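You operate a simulated robot arm through the tools that you are given. There is no shell and no other tool. Be economical: measure what you need, move in short steps, check, and stop when the job is done.

You are at the controls of a simulated two-armed robot. One attempt, no reset.

JOB
Bring the tripped belt to the card's tension and true.
Fine: both wheels with the belt stopped, from outside the guards, hands clear of the belt; a wheel tightens its side and sends the belt away from it; reset, step once, wait until it stops; the emergency button stays in reach.

The check looks at the end state, three seconds after you hand in, the way a careful person would. Anything else that was tipped, shoved, dropped, spilled or broken makes it a failure.

ROBOT AND FRAMES
Two 7-joint arms with two-finger parallel grippers on one trunk, on a base that drives. Base frame: it is fixed to the floor where the robot stands at the start and does not move with it; the origin is under the middle of the robot, x ahead of it, y to its left, z up. Readings come in mm, rad, newtons and seconds.
The left shoulder is at the start at [50, 168, 1157], the right one opposite. With the tool pointing down near the work surface each hand reaches from about 220 to 660 mm from the robot's upright axis, wherever it stands, measured 20 degrees to its own side. Places, roughly: belt [1300, 800, 800]; blue button [700, 600, 900]; blue wheel [800, -200, 900]; emergency button [900, 900, 800]; purple pack [2000, 750, 1000]; red bag [1500, 500, 750]; red knob [500, 400, 900]; yellow button [1000, 1000, 700]; yellow wheel [500, 0, 900]. Payload 1.57 kg a hand.
The TCP of each hand is the grasp point between the finger pads, 30 mm short of the fingertips. In the tool frame z runs along the fingers and y along their closing line. The gripper opens to 80 mm. The fingers are 17 mm wide and 12 mm thick; the gripper's body (40 by 82 mm) begins 80 mm behind the TCP.
Orientation is that of the tool frame in the base frame, as [roll, pitch, yaw] about the fixed x, y, z axes, in that order (R = Rz(yaw) Ry(pitch) Rx(roll)). With the fingers straight down and closing along the base's y, the tool's x points along the base's -x, its y along +y and its z along -z.

CONTROLS
- The arms move only by the tool send_rows. It takes "left_commands", "right_commands" or both (then of equal length, played together; a hand with none holds still); each is a list of rows, each an object (a shift or turn left out is 0, a gripper value left out holds the last) with "claw": the closure, from 0 (fully open) to 1 (shut); "slide": the shift along the tool's x, y, z in mm, a list of three; "rotation": the turn, a rotation vector about the tool's x, y, z in rad, a list of three. In form: [{"claw": claw, "slide": [x, y, z], "rotation": [wx, wy, wz]}, ...]. A call has 1 to 12 rows; each row shifts and turns the commanded pose from where the row before left it, along the tool's axes as they then stand. A row lasts 0.2 s, in which the tool goes at most 50 mm and 0.15 rad; a call with a longer step from one row to the next is refused whole, and so is a gripper value outside its range. A pose out of reach is approached as far as the arm can. The call stops where the force on the tool passes 40 N (or 10 N more than at its start, if that is more) or the arm is blocked; 0.2 s more then pass. Each finger travels about 45 mm/s and halts on what it meets, pressing with about 33 N; the grip force reading is that of the motor and also rises with nothing between the fingers. The clock runs only during rows and for 0.2 s after the last one: add rows that do not move to give the fingers time. The reply holds the time, the measured pose of the TCP, the force on the tool along the base axes, the opening and the grip force, in the units named above and with some noise, with the torque about the TCP (base axes, N m) and any sound that the robot's microphone picked up, and new pictures: "views" is both (left out), scene, wrist or none (wrist: the cameras of the hands that moved).
- Cameras (640 x 400 px; columns grow to the right, rows downward): "scene" is now at [127.8, 16, 1372.7]; the picture's right is [0.19, -0.98, 0.00], its down [-0.51, -0.10, -0.85] and it looks along [0.84, 0.16, -0.52] (base axes); focal length 214 px, centre (320, 200). "left" rides on the left gripper at [72, 7, -122] in its tool frame; the picture's right is [-0.09, 1.00, 0.00], its down [-0.84, -0.08, -0.54] and it looks along [-0.54, -0.05, 0.84] (tool axes); focal length 238 px, centre (320, 200). "right" rides on the right gripper at [72, -7, -122] in its tool frame; the picture's right is [0.09, 1.00, 0.00], its down [-0.84, 0.08, -0.54] and it looks along [-0.54, 0.05, 0.84] (tool axes); focal length 238 px, centre (320, 200). There is no depth. A picture from a camera that has moved, and an enlarged one, comes with that camera's place and axes in the base frame and with its lens.
- slide_trunk(by): slides the trunk up (or, below 0, down) by that many mm; the arms and the scene camera ride with it, the base frame stays. It gives what a move gives, with no picture.
- base_move(legs): drives the robot by 1 to 6 legs, each [ahead, left, turn to the left] in mm, mm and rad, along the robot's own axes; the way and the turn of a leg run together, so that a leg with both is an arc; at most 1500 mm and 3.142 rad a leg. The arms and the cameras ride along, it lands a little off, and it stops where it bumps. It gives what a move gives, and a new picture of the scene camera.
- pan_tilt(pan, tilt): turns the head with the scene camera to pan (to the left, within 1.396 rad either way) and tilt (down, from -0.506 to 1.204), counted from straight ahead of the robot. It gives what a move gives, and a new picture of the scene camera.
- close_up(camera, box): a new picture of the part [left, top, right, bottom] of that camera's present view, enlarged. The clock stands still meanwhile.
- sign_off(): hands the job in; it is judged then, once.

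Work in short steps. Places have to be worked out from the pictures, the camera data and where the tool is seen: move nearer, look again, correct. Check each grasp and each placing, and mend what went wrong. You have 120 turns and 260 pictures in all, those below and enlarged ones among them. Open the grippers and draw the arms clear of the work before you hand the job in, unless the task says otherwise; then end with one line.

The tools are called after ">>>" as a command line: name --argument value ..., lists and objects as JSON in quotes. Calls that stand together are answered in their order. send_rows: Moves the arms, as the interface text tells. Its arguments: {"type":"object","properties":{"left_commands":{"type":"array","items":{"type":"object","properties":{"claw":{"type":"number"},"slide":{"type":"array","items":{"type":"number"}},"rotation":{"type":"array","items":{"type":"number"}}}}},"right_commands":{"type":"array","items":{"type":"object","properties":{"claw":{"type":"number"},"slide":{"type":"array","items":{"type":"number"}},"rotation":{"type":"array","items":{"type":"number"}}}}},"views":{"type":"string","enum":["both","scene","wrist","none"]}},"required":[]} The other tools are called the same way: slide_trunk (by) slides the trunk up or down; base_move (legs) drives the base; pan_tilt (pan, tilt) turns the head that bears the scene camera; close_up (camera, box) takes an enlarged picture of a part of a camera's view; sign_off () hands the job in.

At the start:

```text
clock: 0.0
left_position: [391.3, 300.4, 1248.0]
left_tcp_rot: [-3.14, 0.001, -3.14]
left_ft_force: [0.6, 0.0, 0.3]
left_moment: [-0.02, 0.03, -0.01]
left_gripper_width: 79.8
left_gripper_force: 0.0
right_position: [342.0, -59.9, 1272.0]
right_tcp_rot: [-3.141, 0.0, 3.141]
right_ft_force: [0.3, -0.1, -0.5]
right_moment: [0.01, -0.03, -0.03]
right_gripper_width: 80.1
right_gripper_force: 0.2
trunk travel left (down, up): [-325.0, 118.0]
robot x, y, heading: [1.2, -3.0, -0.0]
head pan, tilt: [0.188, 0.546]
```

scene: 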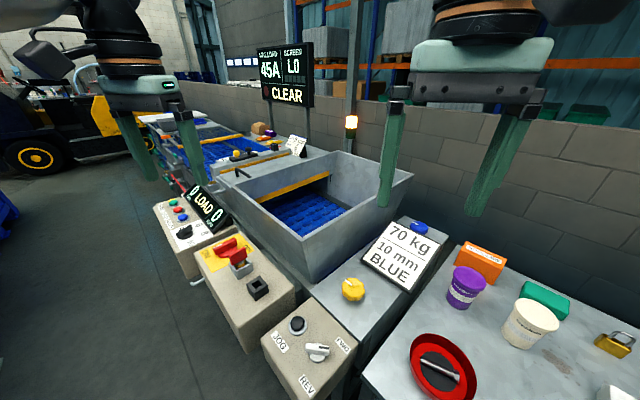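
right: 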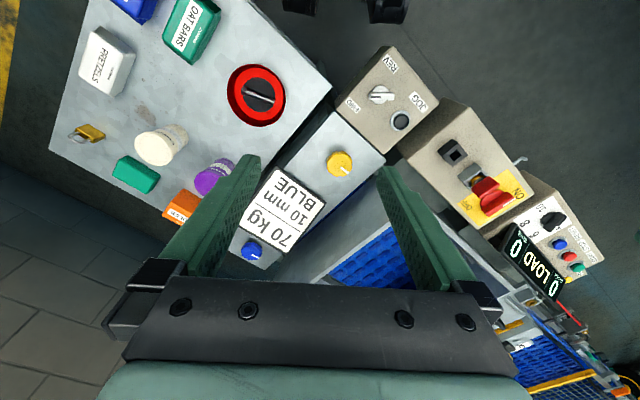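
left: 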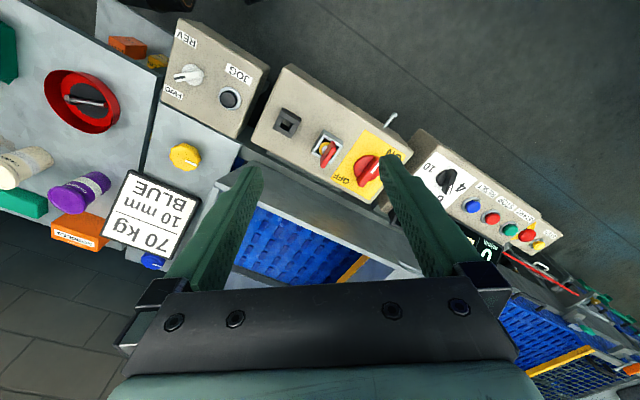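

The scene shows a conveyor, a card "70 kg / 10 mm BLUE", several panels, and a load display. I'll enlarge the parts to read the labels.

>>> close_up --camera "scene" --box '[140, 180, 300, 280]'

>>> close_up --camera "scene" --box '[240, 210, 460, 390]'

>>> close_up --camera "scene" --box '[130, 100, 330, 225]'

>>> close_up --camera "left" --box '[380, 120, 640, 300]'

>>> close_up --camera "scene" --box '[240, 30, 380, 130]'

```text
4.00 times, centred on (220, 230) of scene
camera zoom: at [127.8, 16.0, 1372.7], right [0.19, -0.98, 0.0], down [-0.51, -0.1, -0.85], along [0.84, 0.16, -0.52], focal length 858 px, centre (720, 80)
```

zoom: 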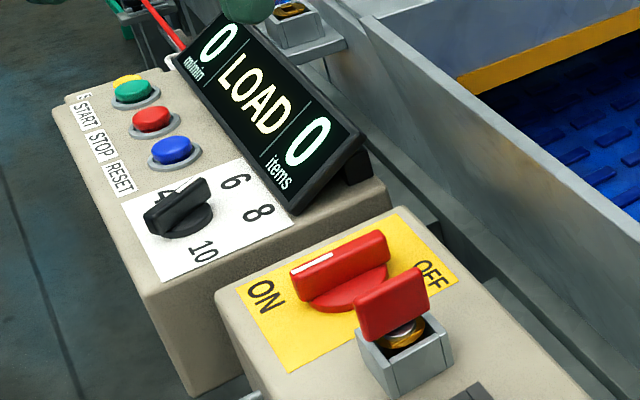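

```text
2.22 times, centred on (350, 300) of scene
camera zoom: at [127.8, 16.0, 1372.7], right [0.19, -0.98, 0.0], down [-0.51, -0.1, -0.85], along [0.84, 0.16, -0.52], focal length 477 px, centre (253, -22)
```

zoom: 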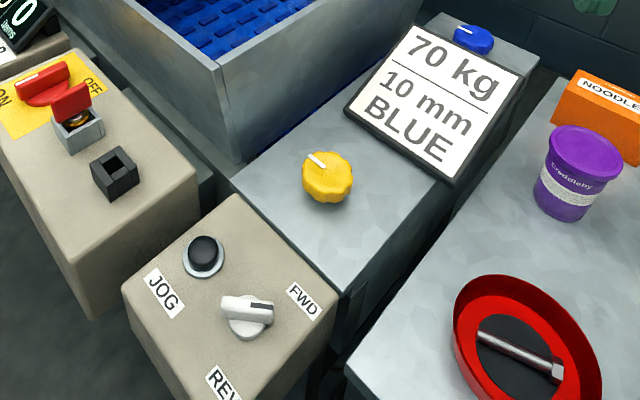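

```text
3.20 times, centred on (230, 162) of scene
camera zoom: at [127.8, 16.0, 1372.7], right [0.19, -0.98, 0.0], down [-0.51, -0.1, -0.85], along [0.84, 0.16, -0.52], focal length 686 px, centre (608, 320)
```

zoom: 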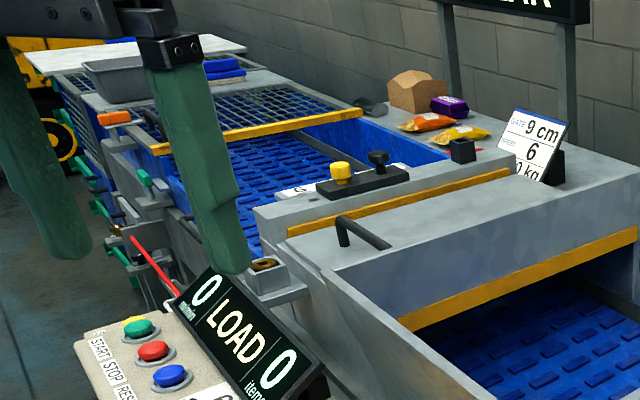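

```text
2.22 times, centred on (510, 210) of left
camera zoom: at [318.3, 307.6, 1370.1], right [0.09, 1.0, 0.0], down [0.84, -0.08, 0.54], along [0.54, -0.05, -0.84], focal length 530 px, centre (-102, 178)
```

zoom: 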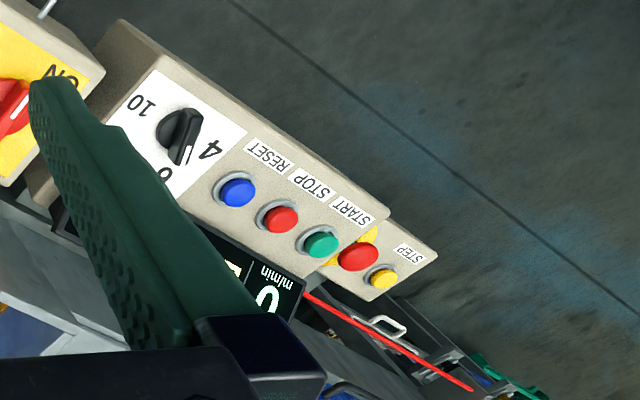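

```text
4.00 times, centred on (310, 80) of scene
camera zoom: at [127.8, 16.0, 1372.7], right [0.19, -0.98, 0.0], down [-0.51, -0.1, -0.85], along [0.84, 0.16, -0.52], focal length 858 px, centre (360, 680)
```

zoom: 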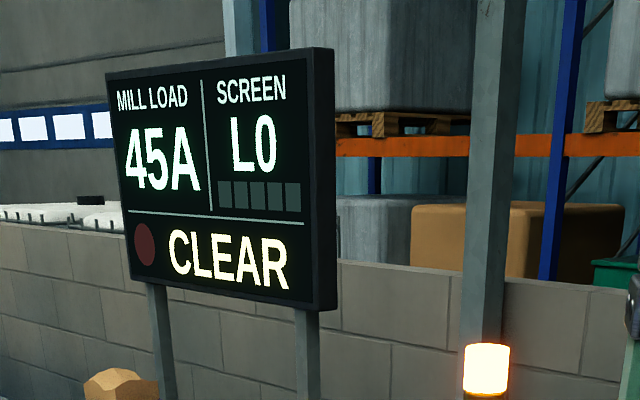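

A second card stands behind the hopper; it may be the card that names the tension. I'll read it, and look at the rest of the line.

>>> close_up --camera "scene" --box '[270, 125, 318, 165]'

>>> close_up --camera "scene" --box '[180, 120, 310, 200]'

>>> pan_tilt --pan 0.7 --tilt 0.5

>>> pan_tilt --pan -0.4 --tilt 0.7

```text
10.00 times, centred on (294, 145) of scene
camera zoom: at [127.8, 16.0, 1372.7], right [0.19, -0.98, 0.0], down [-0.51, -0.1, -0.85], along [0.84, 0.16, -0.52], focal length 2145 px, centre (580, 750)
```

zoom: 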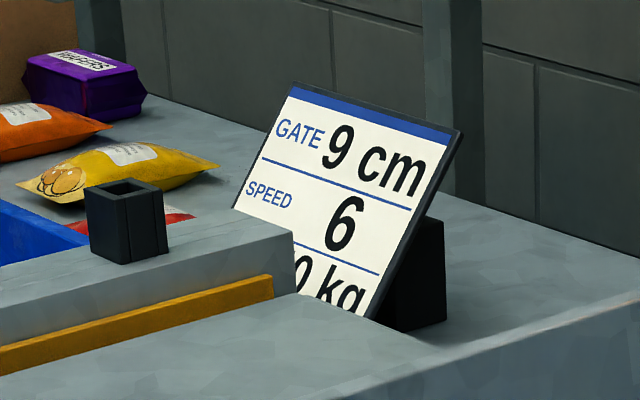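

```text
4.92 times, centred on (245, 160) of scene
camera zoom: at [127.8, 16.0, 1372.7], right [0.19, -0.98, 0.0], down [-0.51, -0.1, -0.85], along [0.84, 0.16, -0.52], focal length 1056 px, centre (689, 397)
```

zoom: 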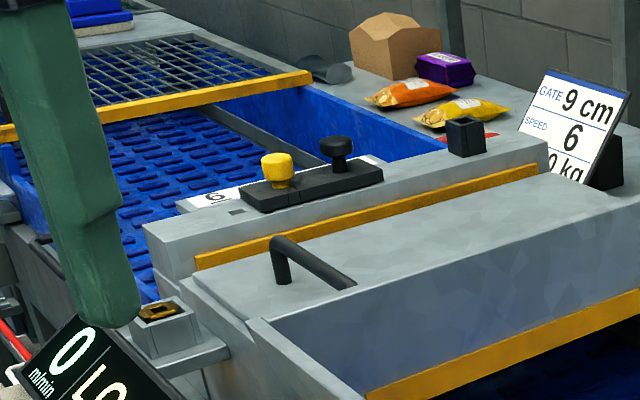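

```text
clock: 0.9
left_position: [389.5, 300.5, 1247.2]
left_tcp_rot: [3.14, 0.001, -3.14]
left_ft_force: [1.0, -0.1, 0.3]
left_moment: [0.03, 0.02, 0.01]
left_gripper_width: 80.1
left_gripper_force: 0.1
right_position: [343.5, -60.4, 1271.3]
right_tcp_rot: [3.141, 0.0, -3.14]
right_ft_force: [0.9, 0.1, -0.5]
right_moment: [-0.02, -0.03, -0.02]
right_gripper_width: 79.9
right_gripper_force: 0.1
trunk travel left (down, up): [-325.0, 118.0]
robot x, y, heading: [1.0, 2.0, 0.0]
head pan, tilt: [0.7, 0.499]
camera scene: at [109.1, 57.8, 1376.9], right [0.64, -0.77, 0.0], down [-0.37, -0.31, -0.88], along [0.67, 0.56, -0.48], focal length 214 px, centre (320, 200)
```

scene: 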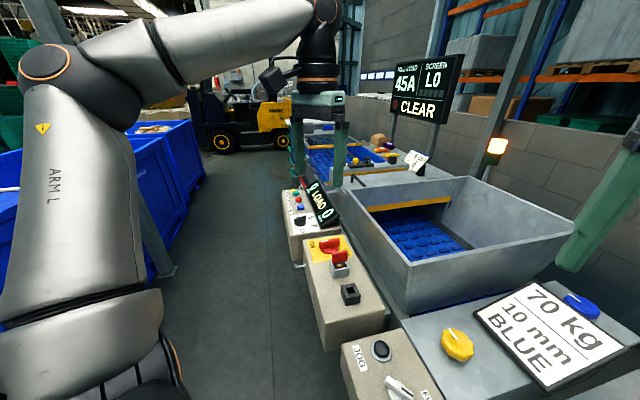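

```text
clock: 2.3
left_position: [390.1, 300.2, 1248.7]
left_tcp_rot: [3.141, 0.003, -3.141]
left_ft_force: [0.4, 0.3, -0.4]
left_moment: [-0.02, 0.0, 0.02]
left_gripper_width: 80.0
left_gripper_force: 0.1
right_position: [343.1, -59.4, 1271.2]
right_tcp_rot: [3.141, -0.002, -3.141]
right_ft_force: [0.5, 0.0, 0.5]
right_moment: [-0.01, -0.04, 0.01]
right_gripper_width: 80.0
right_gripper_force: 0.1
trunk travel left (down, up): [-325.0, 118.0]
robot x, y, heading: [0.6, 0.9, -0.001]
head pan, tilt: [-0.4, 0.7]
camera scene: at [117.8, -33.8, 1359.2], right [-0.39, -0.92, 0.0], down [-0.59, 0.25, -0.77], along [0.7, -0.3, -0.64], focal length 214 px, centre (320, 200)
```

scene: 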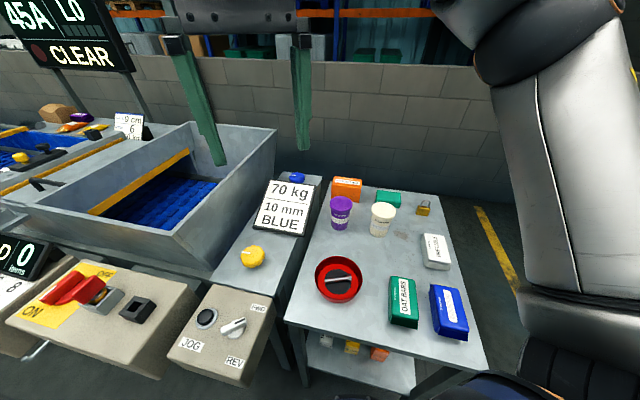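

The lower card's third line is hidden by the ledge. I'll raise the trunk and look again, also at the wheels and isolator.

>>> slide_trunk --by 117

>>> pan_tilt --pan 0.25 --tilt 0.6

>>> close_up --camera "scene" --box '[230, 80, 390, 180]'

>>> close_up --camera "scene" --box '[300, 200, 460, 300]'

```text
clock: 3.7
left_position: [391.3, 299.4, 1364.4]
left_tcp_rot: [3.141, 0.001, -3.141]
left_ft_force: [0.9, 0.2, -0.5]
left_moment: [0.0, 0.03, -0.02]
left_gripper_width: 79.9
left_gripper_force: 0.0
right_position: [342.0, -60.5, 1388.0]
right_tcp_rot: [3.141, 0.0, 3.14]
right_ft_force: [0.9, 0.9, -0.4]
right_moment: [-0.02, 0.02, -0.01]
right_gripper_width: 79.9
right_gripper_force: 0.2
trunk travel left (down, up): [-442.0, 1.0]
robot x, y, heading: [1.3, 1.2, -0.004]
head pan, tilt: [-0.4, 0.7]
```

```text
clock: 4.8
left_position: [391.2, 300.1, 1364.7]
left_tcp_rot: [-3.142, 0.002, -3.141]
left_ft_force: [-1.0, -0.4, 0.1]
left_moment: [-0.02, 0.02, -0.02]
left_gripper_width: 80.1
left_gripper_force: 0.0
right_position: [340.7, -60.2, 1389.6]
right_tcp_rot: [3.141, 0.0, 3.141]
right_ft_force: [-1.2, 0.8, -1.0]
right_moment: [0.0, -0.02, -0.02]
right_gripper_width: 80.2
right_gripper_force: 0.1
trunk travel left (down, up): [-442.0, 1.0]
robot x, y, heading: [-3.1, -2.5, 0.002]
head pan, tilt: [0.25, 0.6]
camera scene: at [125.2, 21.0, 1484.8], right [0.25, -0.97, 0.0], down [-0.55, -0.14, -0.82], along [0.8, 0.2, -0.57], focal length 214 px, centre (320, 200)
```

scene: 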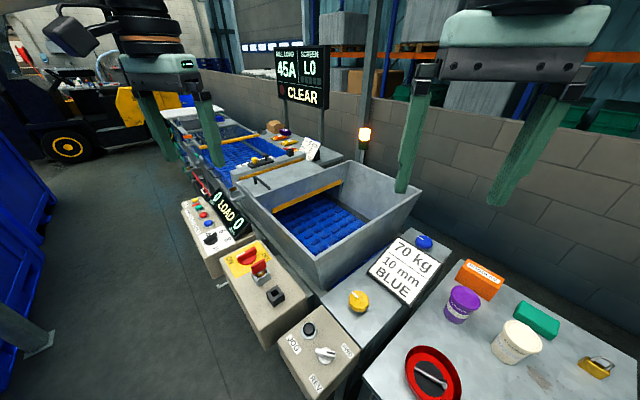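

```text
4.00 times, centred on (310, 130) of scene
camera zoom: at [125.2, 21.0, 1484.8], right [0.25, -0.97, 0.0], down [-0.55, -0.14, -0.82], along [0.8, 0.2, -0.57], focal length 858 px, centre (360, 480)
```

zoom: 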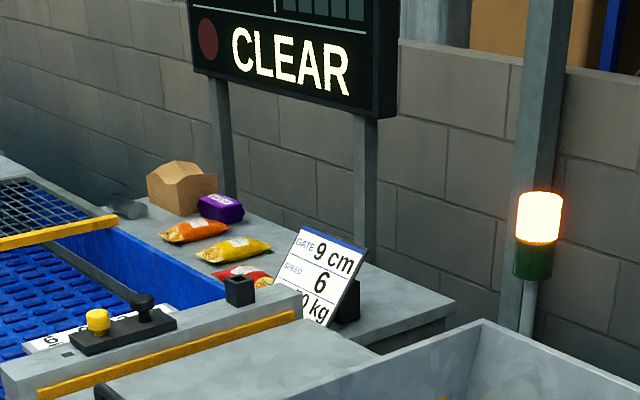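

```text
4.00 times, centred on (380, 250) of scene
camera zoom: at [125.2, 21.0, 1484.8], right [0.25, -0.97, 0.0], down [-0.55, -0.14, -0.82], along [0.8, 0.2, -0.57], focal length 858 px, centre (80, 0)
```

zoom: 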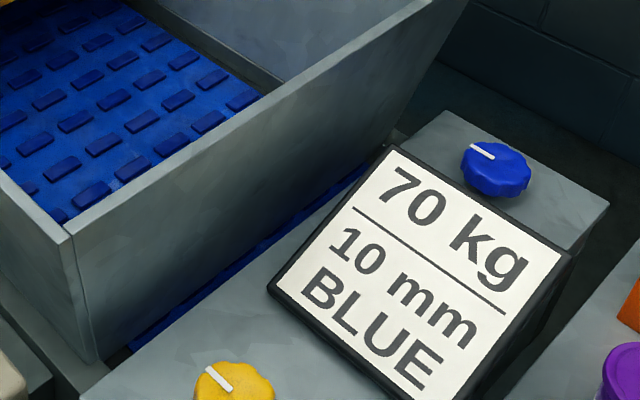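

The third line of the far card is still cut off. I'll drive left along the aisle to view it from a steeper angle (also where reset is).

>>> base_move --legs '[[0, 600, 0]]'

>>> pan_tilt --pan -0.15 --tilt 0.5

>>> close_up --camera "scene" --box '[260, 100, 420, 200]'

```text
clock: 10.6
left_position: [394.6, 903.7, 1364.8]
left_tcp_rot: [-3.142, 0.001, 3.139]
left_ft_force: [-0.1, -0.5, 0.0]
left_moment: [0.0, 0.02, 0.0]
left_gripper_width: 80.0
left_gripper_force: 0.1
right_position: [343.8, 543.9, 1387.9]
right_tcp_rot: [3.141, 0.001, 3.136]
right_ft_force: [-0.3, 0.3, 0.9]
right_moment: [-0.02, 0.01, -0.02]
right_gripper_width: 79.9
right_gripper_force: 0.0
trunk travel left (down, up): [-442.0, 1.0]
robot x, y, heading: [-0.1, 607.0, -0.005]
head pan, tilt: [0.25, 0.6]
camera scene: at [126.8, 625.3, 1484.8], right [0.24, -0.97, 0.0], down [-0.55, -0.14, -0.83], along [0.8, 0.2, -0.56], focal length 214 px, centre (320, 200)
```

scene: 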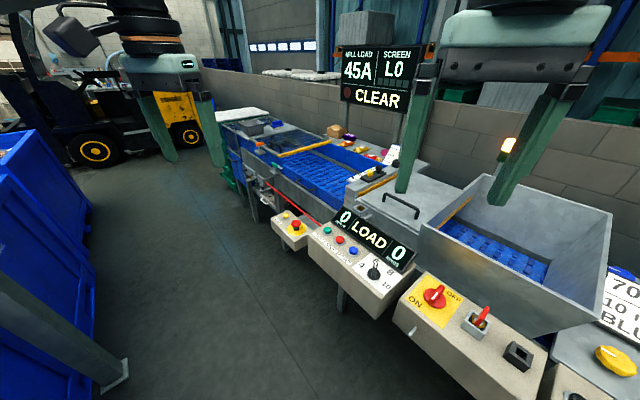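

```text
clock: 11.4
left_position: [393.7, 903.2, 1363.8]
left_tcp_rot: [-3.142, 0.002, 3.137]
left_ft_force: [-0.1, 0.0, 0.1]
left_moment: [0.01, 0.0, 0.02]
left_gripper_width: 80.0
left_gripper_force: 0.0
right_position: [343.9, 544.4, 1388.2]
right_tcp_rot: [-3.14, -0.001, 3.136]
right_ft_force: [-0.6, -0.3, 0.0]
right_moment: [0.01, -0.02, 0.02]
right_gripper_width: 79.6
right_gripper_force: 0.0
trunk travel left (down, up): [-442.0, 1.0]
robot x, y, heading: [1.1, 604.1, -0.007]
head pan, tilt: [-0.15, 0.499]
camera scene: at [130.9, 589.8, 1493.9], right [-0.15, -0.99, 0.0], down [-0.47, 0.07, -0.88], along [0.87, -0.14, -0.48], focal length 214 px, centre (320, 200)
```

scene: 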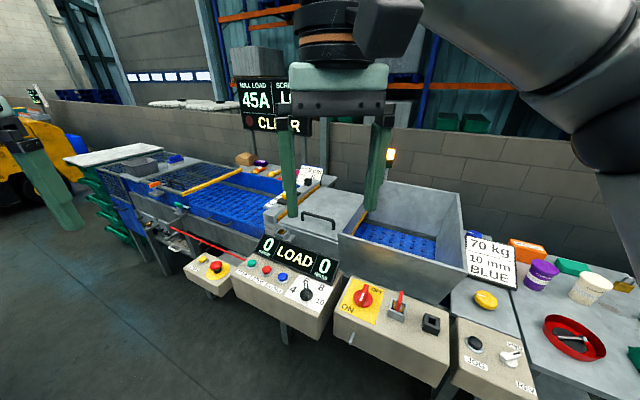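

```text
4.00 times, centred on (340, 150) of scene
camera zoom: at [130.9, 589.8, 1493.9], right [-0.15, -0.99, 0.0], down [-0.47, 0.07, -0.88], along [0.87, -0.14, -0.48], focal length 858 px, centre (240, 400)
```

zoom: 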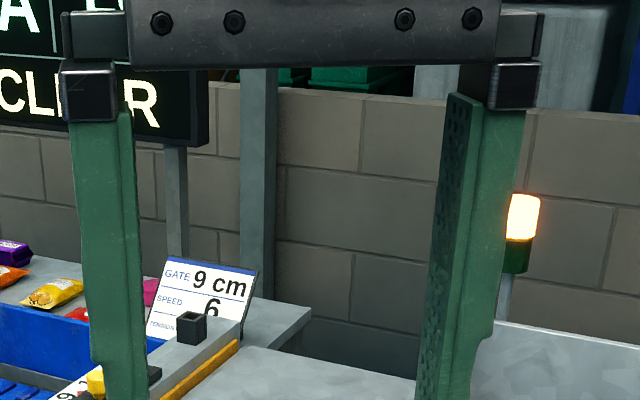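

TENSION line is the hidden one. I'll drive a bit farther along to see past the black socket.

>>> base_move --legs '[[250, 450, -0.3]]'

>>> close_up --camera "scene" --box '[240, 100, 440, 225]'

```text
clock: 15.9
left_position: [779.9, 1176.4, 1364.4]
left_tcp_rot: [-3.141, 0.003, 2.837]
left_ft_force: [0.7, 0.4, 0.2]
left_moment: [0.04, 0.0, 0.0]
left_gripper_width: 80.3
left_gripper_force: 0.0
right_position: [624.7, 846.5, 1388.4]
right_tcp_rot: [3.139, 0.001, 2.835]
right_ft_force: [-0.4, 0.2, 0.1]
right_moment: [-0.03, 0.01, -0.02]
right_gripper_width: 80.1
right_gripper_force: 0.1
trunk travel left (down, up): [-442.0, 1.0]
robot x, y, heading: [314.7, 1008.0, -0.305]
head pan, tilt: [-0.15, 0.499]
camera scene: at [436.0, 954.7, 1493.9], right [-0.44, -0.9, 0.0], down [-0.43, 0.21, -0.88], along [0.79, -0.39, -0.48], focal length 214 px, centre (320, 200)
```

scene: 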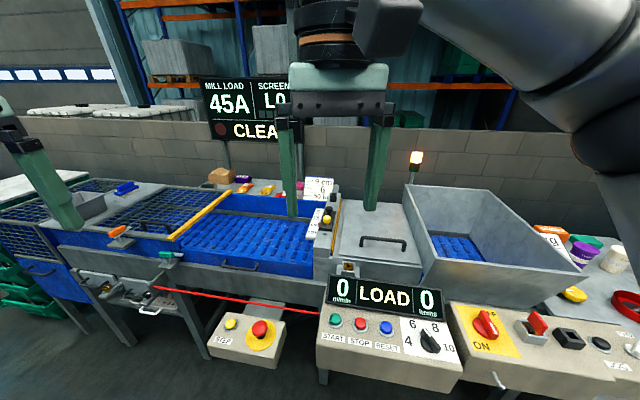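

```text
3.20 times, centred on (340, 162) of scene
camera zoom: at [436.0, 954.7, 1493.9], right [-0.44, -0.9, 0.0], down [-0.43, 0.21, -0.88], along [0.79, -0.39, -0.48], focal length 686 px, centre (256, 320)
```

zoom: 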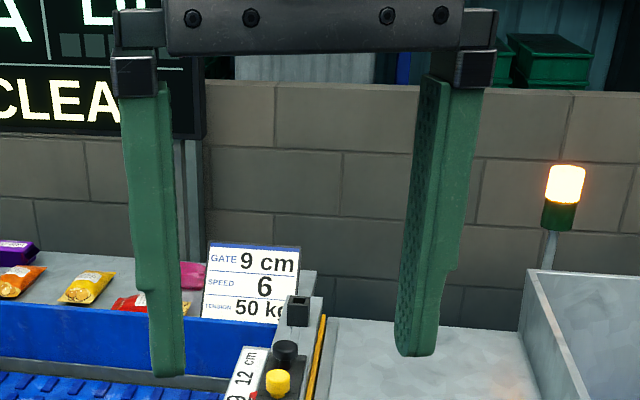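

The card wants TENSION 50 kg; the readout shows 70 kg and 10 mm toward BLUE, so slack off YELLOW first (less tension, belt toward yellow). I'll drive back to the wheels.

>>> base_move --legs '[[0, 0, 0.305], [-310, -400, 0], [0, -540, 0]]'

>>> slide_trunk --by -117

>>> pan_tilt --pan -0.15 --tilt 0.75

```text
clock: 25.7
left_position: [396.7, 374.6, 1364.5]
left_tcp_rot: [3.14, 0.001, -3.138]
left_ft_force: [-0.7, -0.2, 0.6]
left_moment: [0.01, 0.01, 0.01]
left_gripper_width: 80.2
left_gripper_force: 0.1
right_position: [349.8, 14.4, 1388.3]
right_tcp_rot: [-3.141, 0.0, -3.137]
right_ft_force: [0.2, -0.2, -0.8]
right_moment: [-0.02, 0.03, 0.0]
right_gripper_width: 80.1
right_gripper_force: 0.1
trunk travel left (down, up): [-442.0, 1.0]
robot x, y, heading: [8.9, 75.5, 0.002]
head pan, tilt: [-0.15, 0.499]
camera scene: at [136.6, 59.7, 1493.9], right [-0.15, -0.99, 0.0], down [-0.47, 0.07, -0.88], along [0.87, -0.13, -0.48], focal length 214 px, centre (320, 200)
```

scene: 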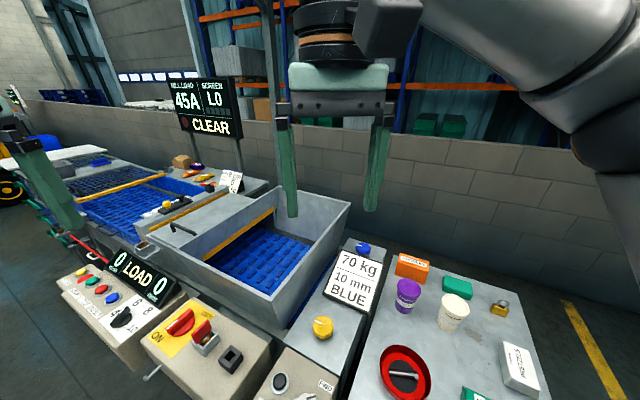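

```text
clock: 27.2
left_position: [396.8, 375.4, 1248.1]
left_tcp_rot: [3.14, 0.001, -3.137]
left_ft_force: [0.2, 0.0, -0.5]
left_moment: [-0.03, -0.01, 0.01]
left_gripper_width: 80.2
left_gripper_force: 0.0
right_position: [350.0, 15.7, 1271.8]
right_tcp_rot: [-3.141, -0.001, -3.138]
right_ft_force: [-0.6, -0.2, -0.5]
right_moment: [-0.04, -0.01, -0.01]
right_gripper_width: 79.9
right_gripper_force: 0.1
trunk travel left (down, up): [-325.0, 118.0]
robot x, y, heading: [6.8, 72.9, 0.003]
head pan, tilt: [-0.15, 0.499]
```

```text
clock: 28.0
left_position: [396.9, 375.3, 1248.2]
left_tcp_rot: [3.14, 0.002, -3.137]
left_ft_force: [-0.3, -0.4, -0.8]
left_moment: [-0.03, 0.0, 0.02]
left_gripper_width: 80.0
left_gripper_force: 0.0
right_position: [350.1, 15.5, 1271.4]
right_tcp_rot: [3.141, 0.0, -3.137]
right_ft_force: [0.1, 0.0, -0.3]
right_moment: [0.02, -0.01, -0.01]
right_gripper_width: 79.9
right_gripper_force: 0.1
trunk travel left (down, up): [-325.0, 118.0]
robot x, y, heading: [6.0, 74.8, 0.002]
head pan, tilt: [-0.15, 0.75]
camera scene: at [128.6, 61.0, 1355.0], right [-0.15, -0.99, 0.0], down [-0.67, 0.1, -0.73], along [0.72, -0.11, -0.68], focal length 214 px, centre (320, 200)
```

scene: 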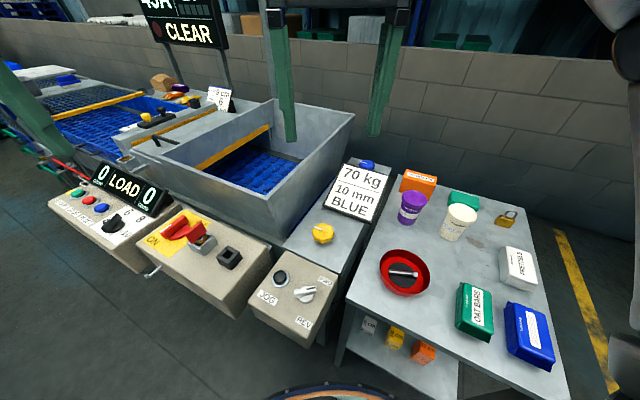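

Yellow wheel at about [482,-2,900]. I'll bring the right hand above it, fingers down.

>>> send_rows --right_commands '[{"slide": [-22, -3, 40], "claw": 0}, {"slide": [-22, -3, 40]}, {"slide": [-22, -3, 40]}, {"slide": [-22, -3, 40]}, {"slide": [-22, -3, 40]}, {"slide": [-22, -3, 40]}]'

>>> close_up --camera "scene" --box '[260, 150, 420, 250]'

```text
clock: 29.4
left_position: [398.3, 374.4, 1247.9]
left_tcp_rot: [3.142, 0.001, -3.139]
left_ft_force: [-0.7, -0.3, -0.2]
left_moment: [-0.02, 0.01, 0.01]
left_gripper_width: 80.1
left_gripper_force: 0.1
right_position: [481.6, -3.7, 1030.2]
right_tcp_rot: [-3.141, 0.001, -3.138]
right_ft_force: [0.1, -0.4, -0.5]
right_moment: [-0.02, 0.0, 0.01]
right_gripper_width: 79.9
right_gripper_force: 0.0
trunk travel left (down, up): [-325.0, 118.0]
robot x, y, heading: [7.3, 70.7, 0.0]
head pan, tilt: [-0.15, 0.75]
camera scene: at [129.0, 60.9, 1354.9], right [-0.15, -0.99, 0.0], down [-0.68, 0.1, -0.73], along [0.72, -0.11, -0.68], focal length 214 px, centre (320, 200)
camera right: at [410.9, -10.2, 1152.0], right [-0.09, 1.0, 0.0], down [0.84, 0.08, 0.54], along [0.54, 0.05, -0.84], focal length 238 px, centre (320, 200)
```

scene: 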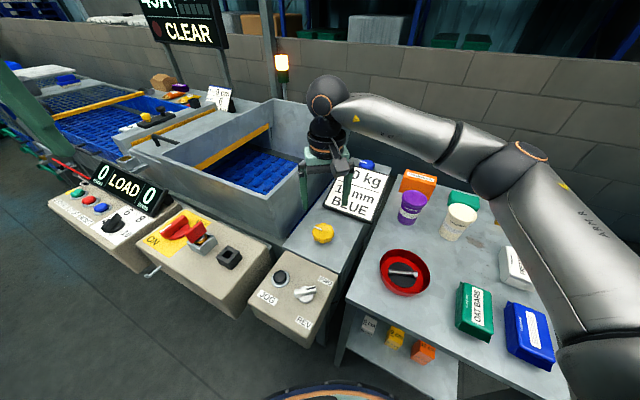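
right: 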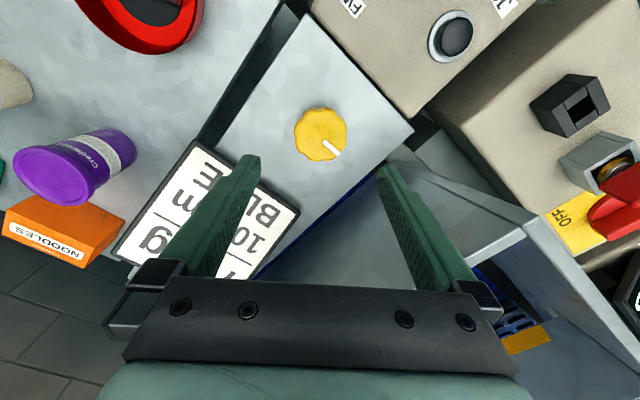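

```text
4.00 times, centred on (340, 200) of scene
camera zoom: at [129.0, 60.9, 1354.9], right [-0.15, -0.99, 0.0], down [-0.68, 0.1, -0.73], along [0.72, -0.11, -0.68], focal length 858 px, centre (240, 200)
```

zoom: 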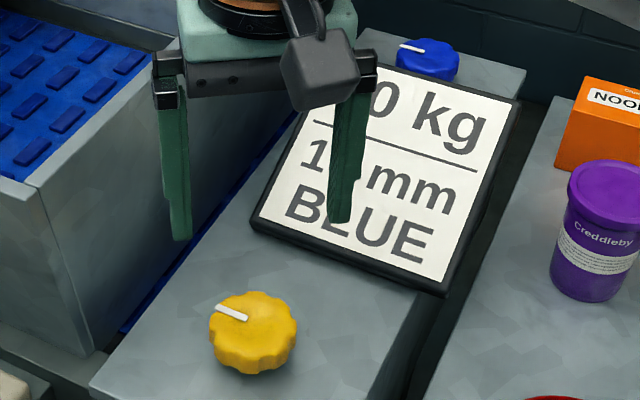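

Triangulated yellow wheel at about [494,-3,885], ~60 mm across. I'll centre above it and descend partway to check.

>>> send_rows --right_commands '[{"slide": [-13, 1, 30]}, {"slide": [0, 0, 40]}, {"slide": [0, 0, 30]}]'

>>> close_up --camera "scene" --box '[260, 180, 388, 260]'

```text
clock: 30.2
left_position: [399.3, 374.3, 1246.9]
left_tcp_rot: [3.142, -0.001, -3.137]
left_ft_force: [-0.4, -0.1, -0.1]
left_moment: [0.0, -0.02, 0.01]
left_gripper_width: 80.0
left_gripper_force: 0.0
right_position: [493.6, -0.4, 930.5]
right_tcp_rot: [-3.141, 0.0, -3.139]
right_ft_force: [-0.7, 1.1, 0.0]
right_moment: [0.0, 0.02, -0.03]
right_gripper_width: 79.8
right_gripper_force: 0.1
trunk travel left (down, up): [-325.0, 118.0]
robot x, y, heading: [8.8, 71.0, 0.007]
head pan, tilt: [-0.15, 0.75]
camera scene: at [128.7, 60.9, 1354.9], right [-0.15, -0.99, 0.0], down [-0.67, 0.1, -0.73], along [0.72, -0.11, -0.68], focal length 214 px, centre (320, 200)
camera right: at [422.8, -9.0, 1052.6], right [-0.1, 1.0, 0.0], down [0.84, 0.08, 0.54], along [0.54, 0.05, -0.84], focal length 238 px, centre (320, 200)
```

scene: 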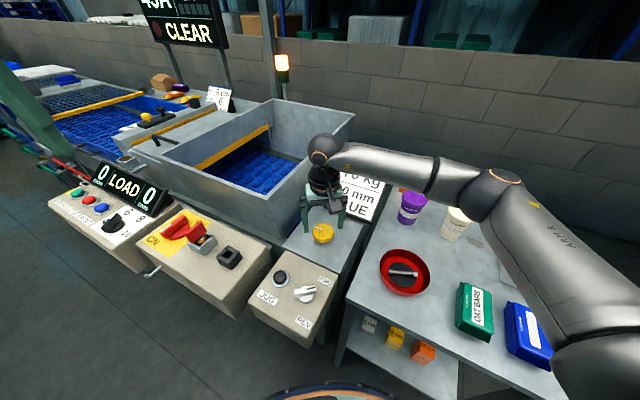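
right: 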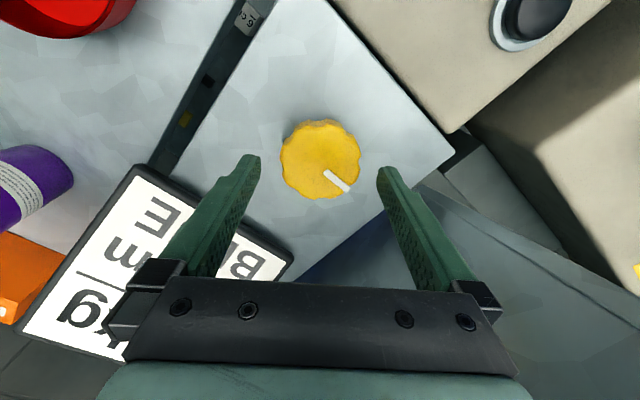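

```text
5.00 times, centred on (324, 220) of scene
camera zoom: at [128.7, 60.9, 1354.9], right [-0.15, -0.99, 0.0], down [-0.67, 0.1, -0.73], along [0.72, -0.11, -0.68], focal length 1072 px, centre (300, 100)
```

zoom: 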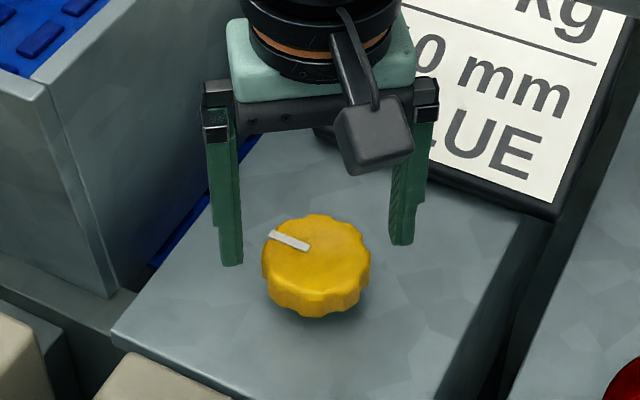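

Aligned. Descend to wheel height (tips just above the deck) and close gently.

>>> send_rows --right_commands '[{"slide": [1, -2, 15]}, {"slide": [0, 0, 10]}, {}]' --views "scene"

>>> close_up --camera "scene" --box '[260, 180, 388, 260]'

```text
clock: 31.0
left_position: [398.5, 374.8, 1247.5]
left_tcp_rot: [3.14, 0.001, -3.137]
left_ft_force: [-0.2, 0.2, 0.0]
left_moment: [0.0, -0.02, 0.02]
left_gripper_width: 79.8
left_gripper_force: 0.0
right_position: [493.0, -3.9, 905.8]
right_tcp_rot: [-3.14, 0.001, -3.139]
right_ft_force: [0.9, -0.1, -0.4]
right_moment: [0.02, 0.0, 0.03]
right_gripper_width: 80.1
right_gripper_force: 0.1
trunk travel left (down, up): [-325.0, 118.0]
robot x, y, heading: [7.9, 74.2, 0.005]
head pan, tilt: [-0.15, 0.75]
camera scene: at [128.6, 61.0, 1354.9], right [-0.15, -0.99, 0.0], down [-0.67, 0.1, -0.73], along [0.72, -0.11, -0.68], focal length 214 px, centre (320, 200)
```

scene: 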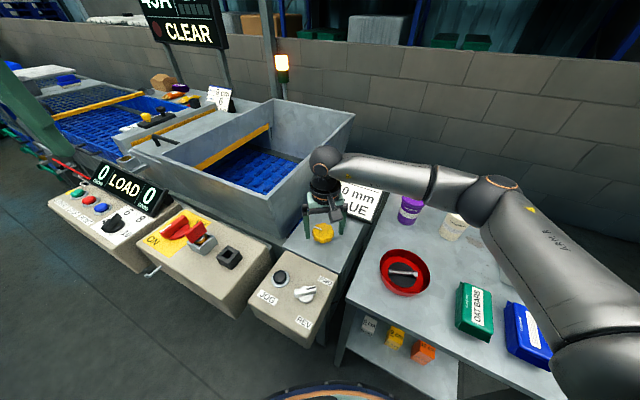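

```text
5.00 times, centred on (324, 220) of scene
camera zoom: at [128.6, 61.0, 1354.9], right [-0.15, -0.99, 0.0], down [-0.67, 0.1, -0.73], along [0.72, -0.11, -0.68], focal length 1072 px, centre (300, 100)
```

zoom: 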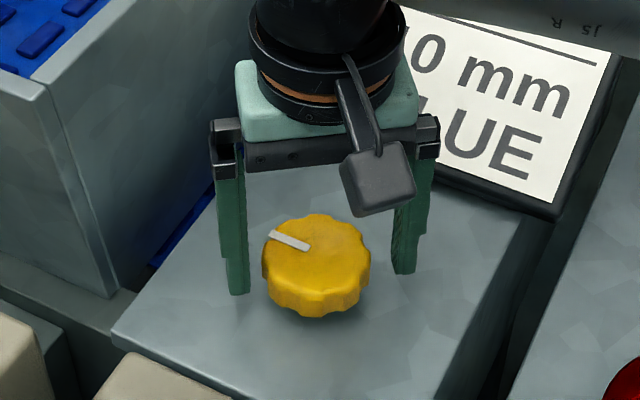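

Fingers straddle the wheel. Close to grip, nothing else.

>>> send_rows --right_commands '[{"claw": 0.15}, {"claw": 0.3}, {"claw": 0.4}, {"claw": 0.4}]' --views "none"

>>> close_up --camera "scene" --box '[260, 180, 388, 260]'

```text
clock: 32.0
left_position: [396.7, 376.2, 1247.0]
left_tcp_rot: [-3.139, 0.0, -3.137]
left_ft_force: [-0.2, 0.8, -0.1]
left_moment: [-0.02, 0.0, -0.02]
left_gripper_width: 79.9
left_gripper_force: 0.1
right_position: [493.7, -1.4, 904.0]
right_tcp_rot: [3.139, 0.001, -3.134]
right_ft_force: [-0.3, 14.6, -5.3]
right_moment: [0.32, -0.33, 0.02]
right_gripper_width: 57.2
right_gripper_force: 27.5
trunk travel left (down, up): [-325.0, 118.0]
robot x, y, heading: [8.0, 78.8, 0.003]
head pan, tilt: [-0.15, 0.75]
```

```text
5.00 times, centred on (324, 220) of scene
camera zoom: at [128.8, 62.5, 1354.8], right [-0.15, -0.99, 0.0], down [-0.67, 0.1, -0.73], along [0.72, -0.11, -0.68], focal length 1072 px, centre (300, 100)
```

zoom: 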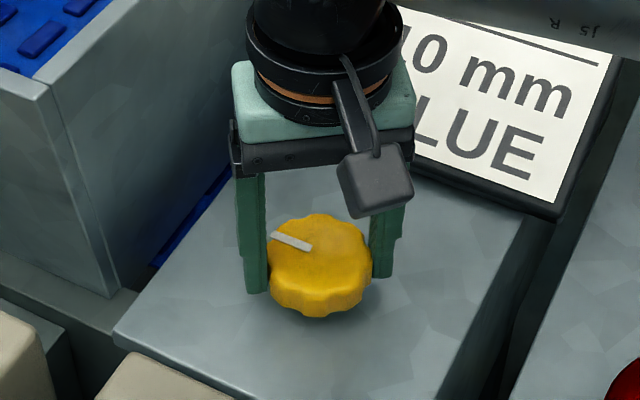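

Gripped at 57 mm. Ease the side load and turn 0.3 rad counter-clockwise (seen from above), then read.

>>> send_rows --right_commands '[{"slide": [0, 2, 0]}, {"rotation": [0, 0, -0.15]}, {"rotation": [0, 0, -0.15]}, {}]' --views "none"

>>> close_up --camera "scene" --box '[260, 150, 420, 250]'

```text
clock: 33.0
left_position: [396.5, 375.3, 1247.9]
left_tcp_rot: [3.141, 0.002, -3.138]
left_ft_force: [-0.1, -0.3, 0.4]
left_moment: [0.0, -0.04, 0.01]
left_gripper_width: 79.8
left_gripper_force: 0.0
right_position: [492.3, -2.6, 905.8]
right_tcp_rot: [3.141, -0.002, -2.836]
right_ft_force: [-6.0, 7.6, -6.3]
right_moment: [0.75, -0.06, 0.01]
right_gripper_width: 57.2
right_gripper_force: 45.2
trunk travel left (down, up): [-325.0, 118.0]
robot x, y, heading: [10.6, 73.6, 0.0]
head pan, tilt: [-0.15, 0.75]
```

```text
4.00 times, centred on (340, 200) of scene
camera zoom: at [128.3, 61.6, 1354.9], right [-0.15, -0.99, 0.0], down [-0.67, 0.1, -0.73], along [0.72, -0.11, -0.68], focal length 858 px, centre (240, 200)
```

zoom: 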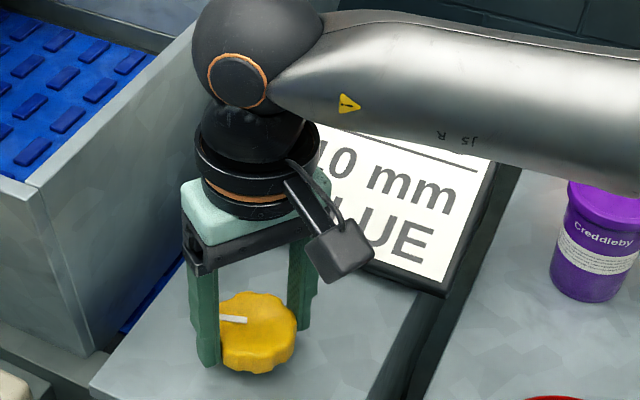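

The wheel turned with the grip. The arm hides the readout; I'll try the left hand's camera.

>>> close_up --camera "left" --box '[0, 100, 320, 300]'

```text
2.00 times, centred on (160, 200) of left
camera zoom: at [324.3, 382.9, 1370.0], right [0.09, 1.0, 0.0], down [0.84, -0.07, 0.54], along [0.54, -0.05, -0.84], focal length 477 px, centre (640, 200)
```

zoom: 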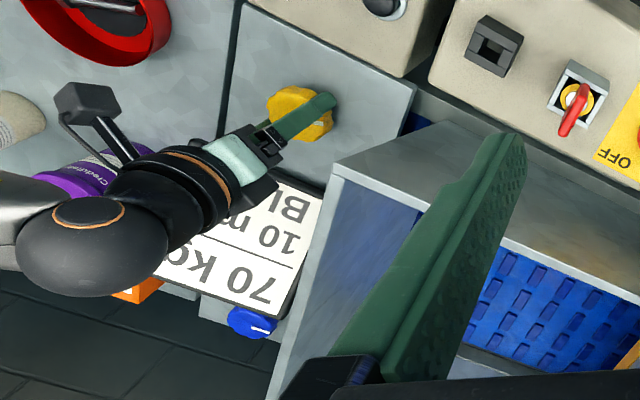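

Left camera reads the board: still 70 kg / 10 mm. Turn another 0.6 rad.

>>> send_rows --right_commands '[{"rotation": [0, 0, -0.15]}, {"rotation": [0, 0, -0.15]}, {"rotation": [0, 0, -0.15]}, {"rotation": [0, 0, -0.15]}, {}]' --views "none"

>>> close_up --camera "left" --box '[0, 100, 320, 300]'

```text
clock: 34.2
left_position: [396.6, 375.0, 1247.9]
left_tcp_rot: [3.141, 0.0, -3.137]
left_ft_force: [0.1, 1.0, -0.7]
left_moment: [-0.02, -0.03, 0.02]
left_gripper_width: 80.1
left_gripper_force: 0.1
right_position: [493.3, -2.2, 906.2]
right_tcp_rot: [3.141, -0.002, -2.238]
right_ft_force: [-10.4, 4.2, -12.9]
right_moment: [-0.09, -0.67, 0.0]
right_gripper_width: 57.2
right_gripper_force: 45.1
trunk travel left (down, up): [-325.0, 118.0]
robot x, y, heading: [6.9, 74.5, 0.003]
head pan, tilt: [-0.15, 0.75]
```

```text
2.00 times, centred on (160, 200) of left
camera zoom: at [324.4, 382.5, 1370.1], right [0.09, 1.0, 0.0], down [0.84, -0.07, 0.54], along [0.54, -0.05, -0.84], focal length 477 px, centre (640, 200)
```

zoom: 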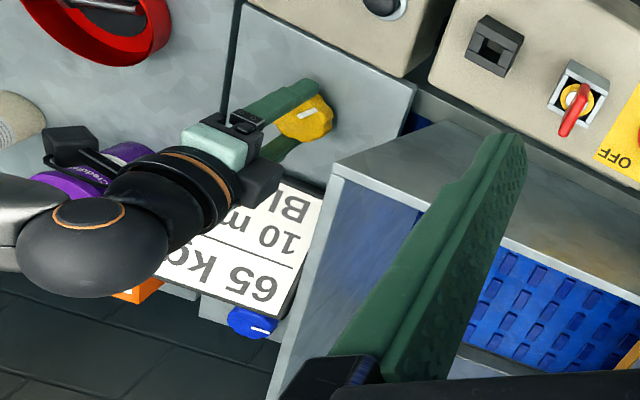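

Tension reads live (65 kg now). Continue loosening 0.45 and read again.

>>> send_rows --right_commands '[{"rotation": [0, 0, -0.15]}, {"rotation": [0, 0, -0.15]}, {"rotation": [0, 0, -0.15]}, {}]' --views "none"

>>> close_up --camera "left" --box '[0, 100, 320, 300]'

```text
clock: 35.2
left_position: [395.9, 375.3, 1246.5]
left_tcp_rot: [3.142, 0.0, -3.139]
left_ft_force: [-0.2, -1.0, -0.7]
left_moment: [0.01, 0.0, 0.01]
left_gripper_width: 80.1
left_gripper_force: 0.0
right_position: [492.3, -1.8, 906.6]
right_tcp_rot: [-3.141, -0.004, -2.24]
right_ft_force: [-11.0, -0.1, -12.6]
right_moment: [-0.62, 0.34, 0.01]
right_gripper_width: 56.9
right_gripper_force: 45.2
right hand out of reach, approached as far as the arm can: row 1, 2, 3
trunk travel left (down, up): [-325.0, 118.0]
robot x, y, heading: [8.8, 72.9, 0.002]
head pan, tilt: [-0.15, 0.75]
```

```text
2.00 times, centred on (160, 200) of left
camera zoom: at [324.6, 382.2, 1370.1], right [0.09, 1.0, 0.0], down [0.84, -0.07, 0.54], along [0.54, -0.05, -0.84], focal length 477 px, centre (640, 200)
```

zoom: 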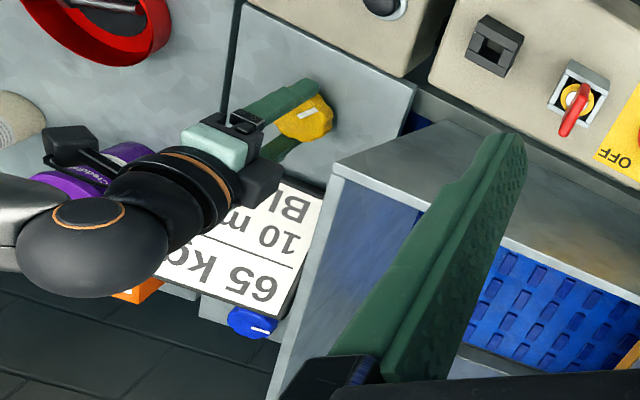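

Wrist limit reached. Open, turn the hand back 1.5 rad the other way, keeping around the wheel.

>>> send_rows --right_commands '[{"claw": 0}, {}, {}, {"rotation": [0, 0, 0.15]}, {"rotation": [0, 0, 0.15]}, {"rotation": [0, 0, 0.15]}, {"rotation": [0, 0, 0.15]}, {"rotation": [0, 0, 0.15]}, {"rotation": [0, 0, 0.15]}, {"rotation": [0, 0, 0.15]}]' --views "none"

>>> close_up --camera "left" --box '[0, 100, 320, 300]'

```text
clock: 37.4
left_position: [397.9, 375.1, 1247.6]
left_tcp_rot: [-3.14, 0.002, -3.137]
left_ft_force: [0.4, -0.3, -0.3]
left_moment: [-0.02, -0.02, 0.03]
left_gripper_width: 80.0
left_gripper_force: 0.0
right_position: [494.3, -2.4, 907.0]
right_tcp_rot: [3.141, 0.001, 2.991]
right_ft_force: [0.5, 1.4, 0.9]
right_moment: [0.0, 0.01, 0.03]
right_gripper_width: 80.0
right_gripper_force: 0.1
trunk travel left (down, up): [-325.0, 118.0]
robot x, y, heading: [5.9, 75.2, 0.003]
head pan, tilt: [-0.15, 0.75]
```

```text
2.00 times, centred on (160, 200) of left
camera zoom: at [324.5, 382.3, 1370.2], right [0.09, 1.0, 0.0], down [0.84, -0.07, 0.54], along [0.54, -0.05, -0.84], focal length 477 px, centre (640, 200)
```

zoom: 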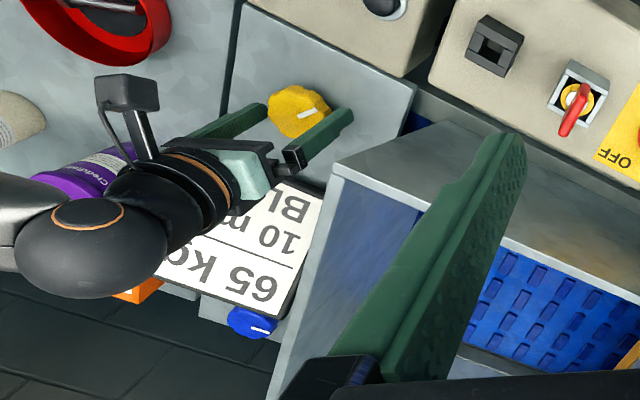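

Hand came back fine. Another 0.75 rad back, then re-grip.

>>> send_rows --right_commands '[{"rotation": [0, 0, 0.15]}, {"rotation": [0, 0, 0.15]}, {"rotation": [0, 0, 0.15]}, {"rotation": [0, 0, 0.15]}, {"rotation": [0, 0, 0.15]}, {"claw": 0.15}, {"claw": 0.3}, {"claw": 0.4}, {"claw": 0.4}]' --views "none"

>>> close_up --camera "left" --box '[0, 100, 320, 300]'

```text
clock: 39.4
left_position: [397.6, 374.4, 1248.3]
left_tcp_rot: [3.141, 0.0, -3.137]
left_ft_force: [1.1, -0.2, -0.7]
left_moment: [0.0, -0.01, 0.02]
left_gripper_width: 80.1
left_gripper_force: 0.0
right_position: [493.6, -2.7, 906.9]
right_tcp_rot: [-3.142, -0.002, 2.244]
right_ft_force: [3.8, 1.8, -0.2]
right_moment: [0.05, 0.02, 0.0]
right_gripper_width: 57.8
right_gripper_force: 30.3
trunk travel left (down, up): [-325.0, 118.0]
robot x, y, heading: [6.3, 73.1, -0.002]
head pan, tilt: [-0.15, 0.75]
```

```text
2.00 times, centred on (160, 200) of left
camera zoom: at [325.0, 382.5, 1370.0], right [0.09, 1.0, 0.0], down [0.84, -0.07, 0.54], along [0.54, -0.05, -0.84], focal length 477 px, centre (640, 200)
```

zoom: 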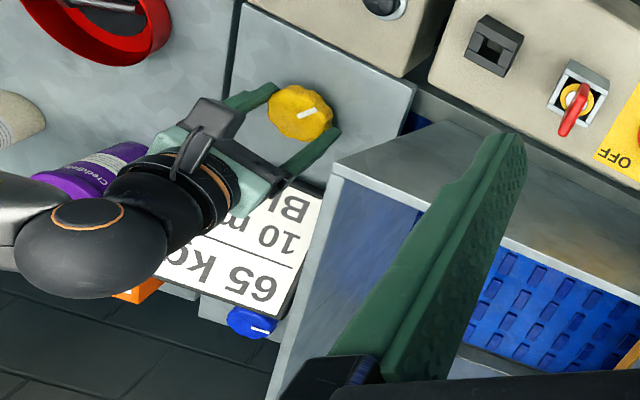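

Gripped again. Turn 0.45 more (total 1.35 rad).

>>> send_rows --right_commands '[{"rotation": [0, 0, -0.15]}, {"rotation": [0, 0, -0.15]}, {"rotation": [0, 0, -0.15]}, {}]' --views "none"

>>> close_up --camera "left" --box '[0, 100, 320, 300]'

>>> send_rows --right_commands '[{"rotation": [0, 0, -0.15]}, {"rotation": [0, 0, -0.15]}, {}]' --views "none"

>>> close_up --camera "left" --box '[0, 100, 320, 300]'

```text
clock: 40.4
left_position: [398.0, 376.2, 1247.4]
left_tcp_rot: [3.14, 0.0, -3.14]
left_ft_force: [-0.2, 0.0, -0.8]
left_moment: [-0.01, 0.02, -0.02]
left_gripper_width: 80.2
left_gripper_force: 0.0
right_position: [494.1, -1.4, 907.2]
right_tcp_rot: [-3.141, 0.001, 2.699]
right_ft_force: [6.3, 3.7, 2.1]
right_moment: [-0.26, 0.31, 0.02]
right_gripper_width: 57.5
right_gripper_force: 45.3
trunk travel left (down, up): [-325.0, 118.0]
robot x, y, heading: [9.7, 74.4, 0.003]
head pan, tilt: [-0.15, 0.75]
```

```text
2.00 times, centred on (160, 200) of left
camera zoom: at [325.0, 382.8, 1369.9], right [0.09, 1.0, 0.0], down [0.84, -0.07, 0.54], along [0.54, -0.05, -0.84], focal length 477 px, centre (640, 200)
```

zoom: 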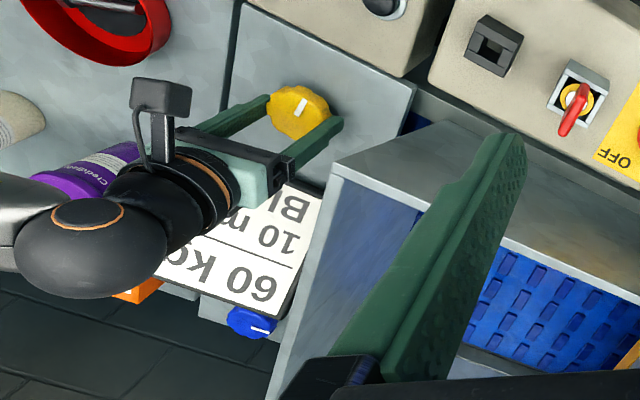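

```text
clock: 41.2
left_position: [398.0, 375.3, 1245.3]
left_tcp_rot: [3.141, 0.001, -3.138]
left_ft_force: [-0.3, -1.1, 0.9]
left_moment: [0.05, 0.02, -0.01]
left_gripper_width: 80.2
left_gripper_force: 0.0
right_position: [495.3, -0.7, 907.0]
right_tcp_rot: [3.141, 0.001, 2.998]
right_ft_force: [7.2, 6.9, 3.6]
right_moment: [-0.35, 0.01, 0.04]
right_gripper_width: 57.6
right_gripper_force: 45.1
trunk travel left (down, up): [-325.0, 118.0]
robot x, y, heading: [2.5, 73.2, 0.001]
head pan, tilt: [-0.15, 0.75]
```

```text
2.00 times, centred on (160, 200) of left
camera zoom: at [324.8, 382.8, 1370.0], right [0.09, 1.0, 0.0], down [0.84, -0.07, 0.54], along [0.54, -0.05, -0.84], focal length 477 px, centre (640, 200)
```

zoom: 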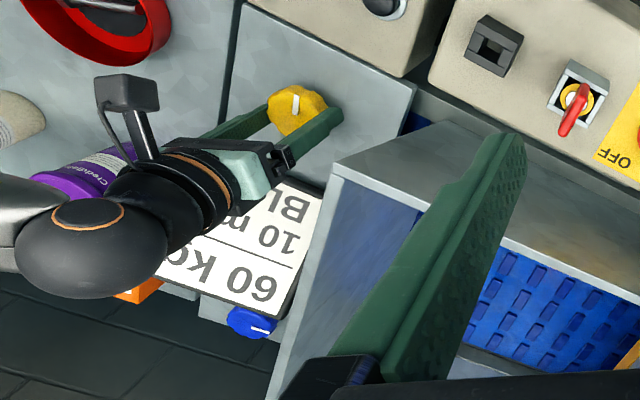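

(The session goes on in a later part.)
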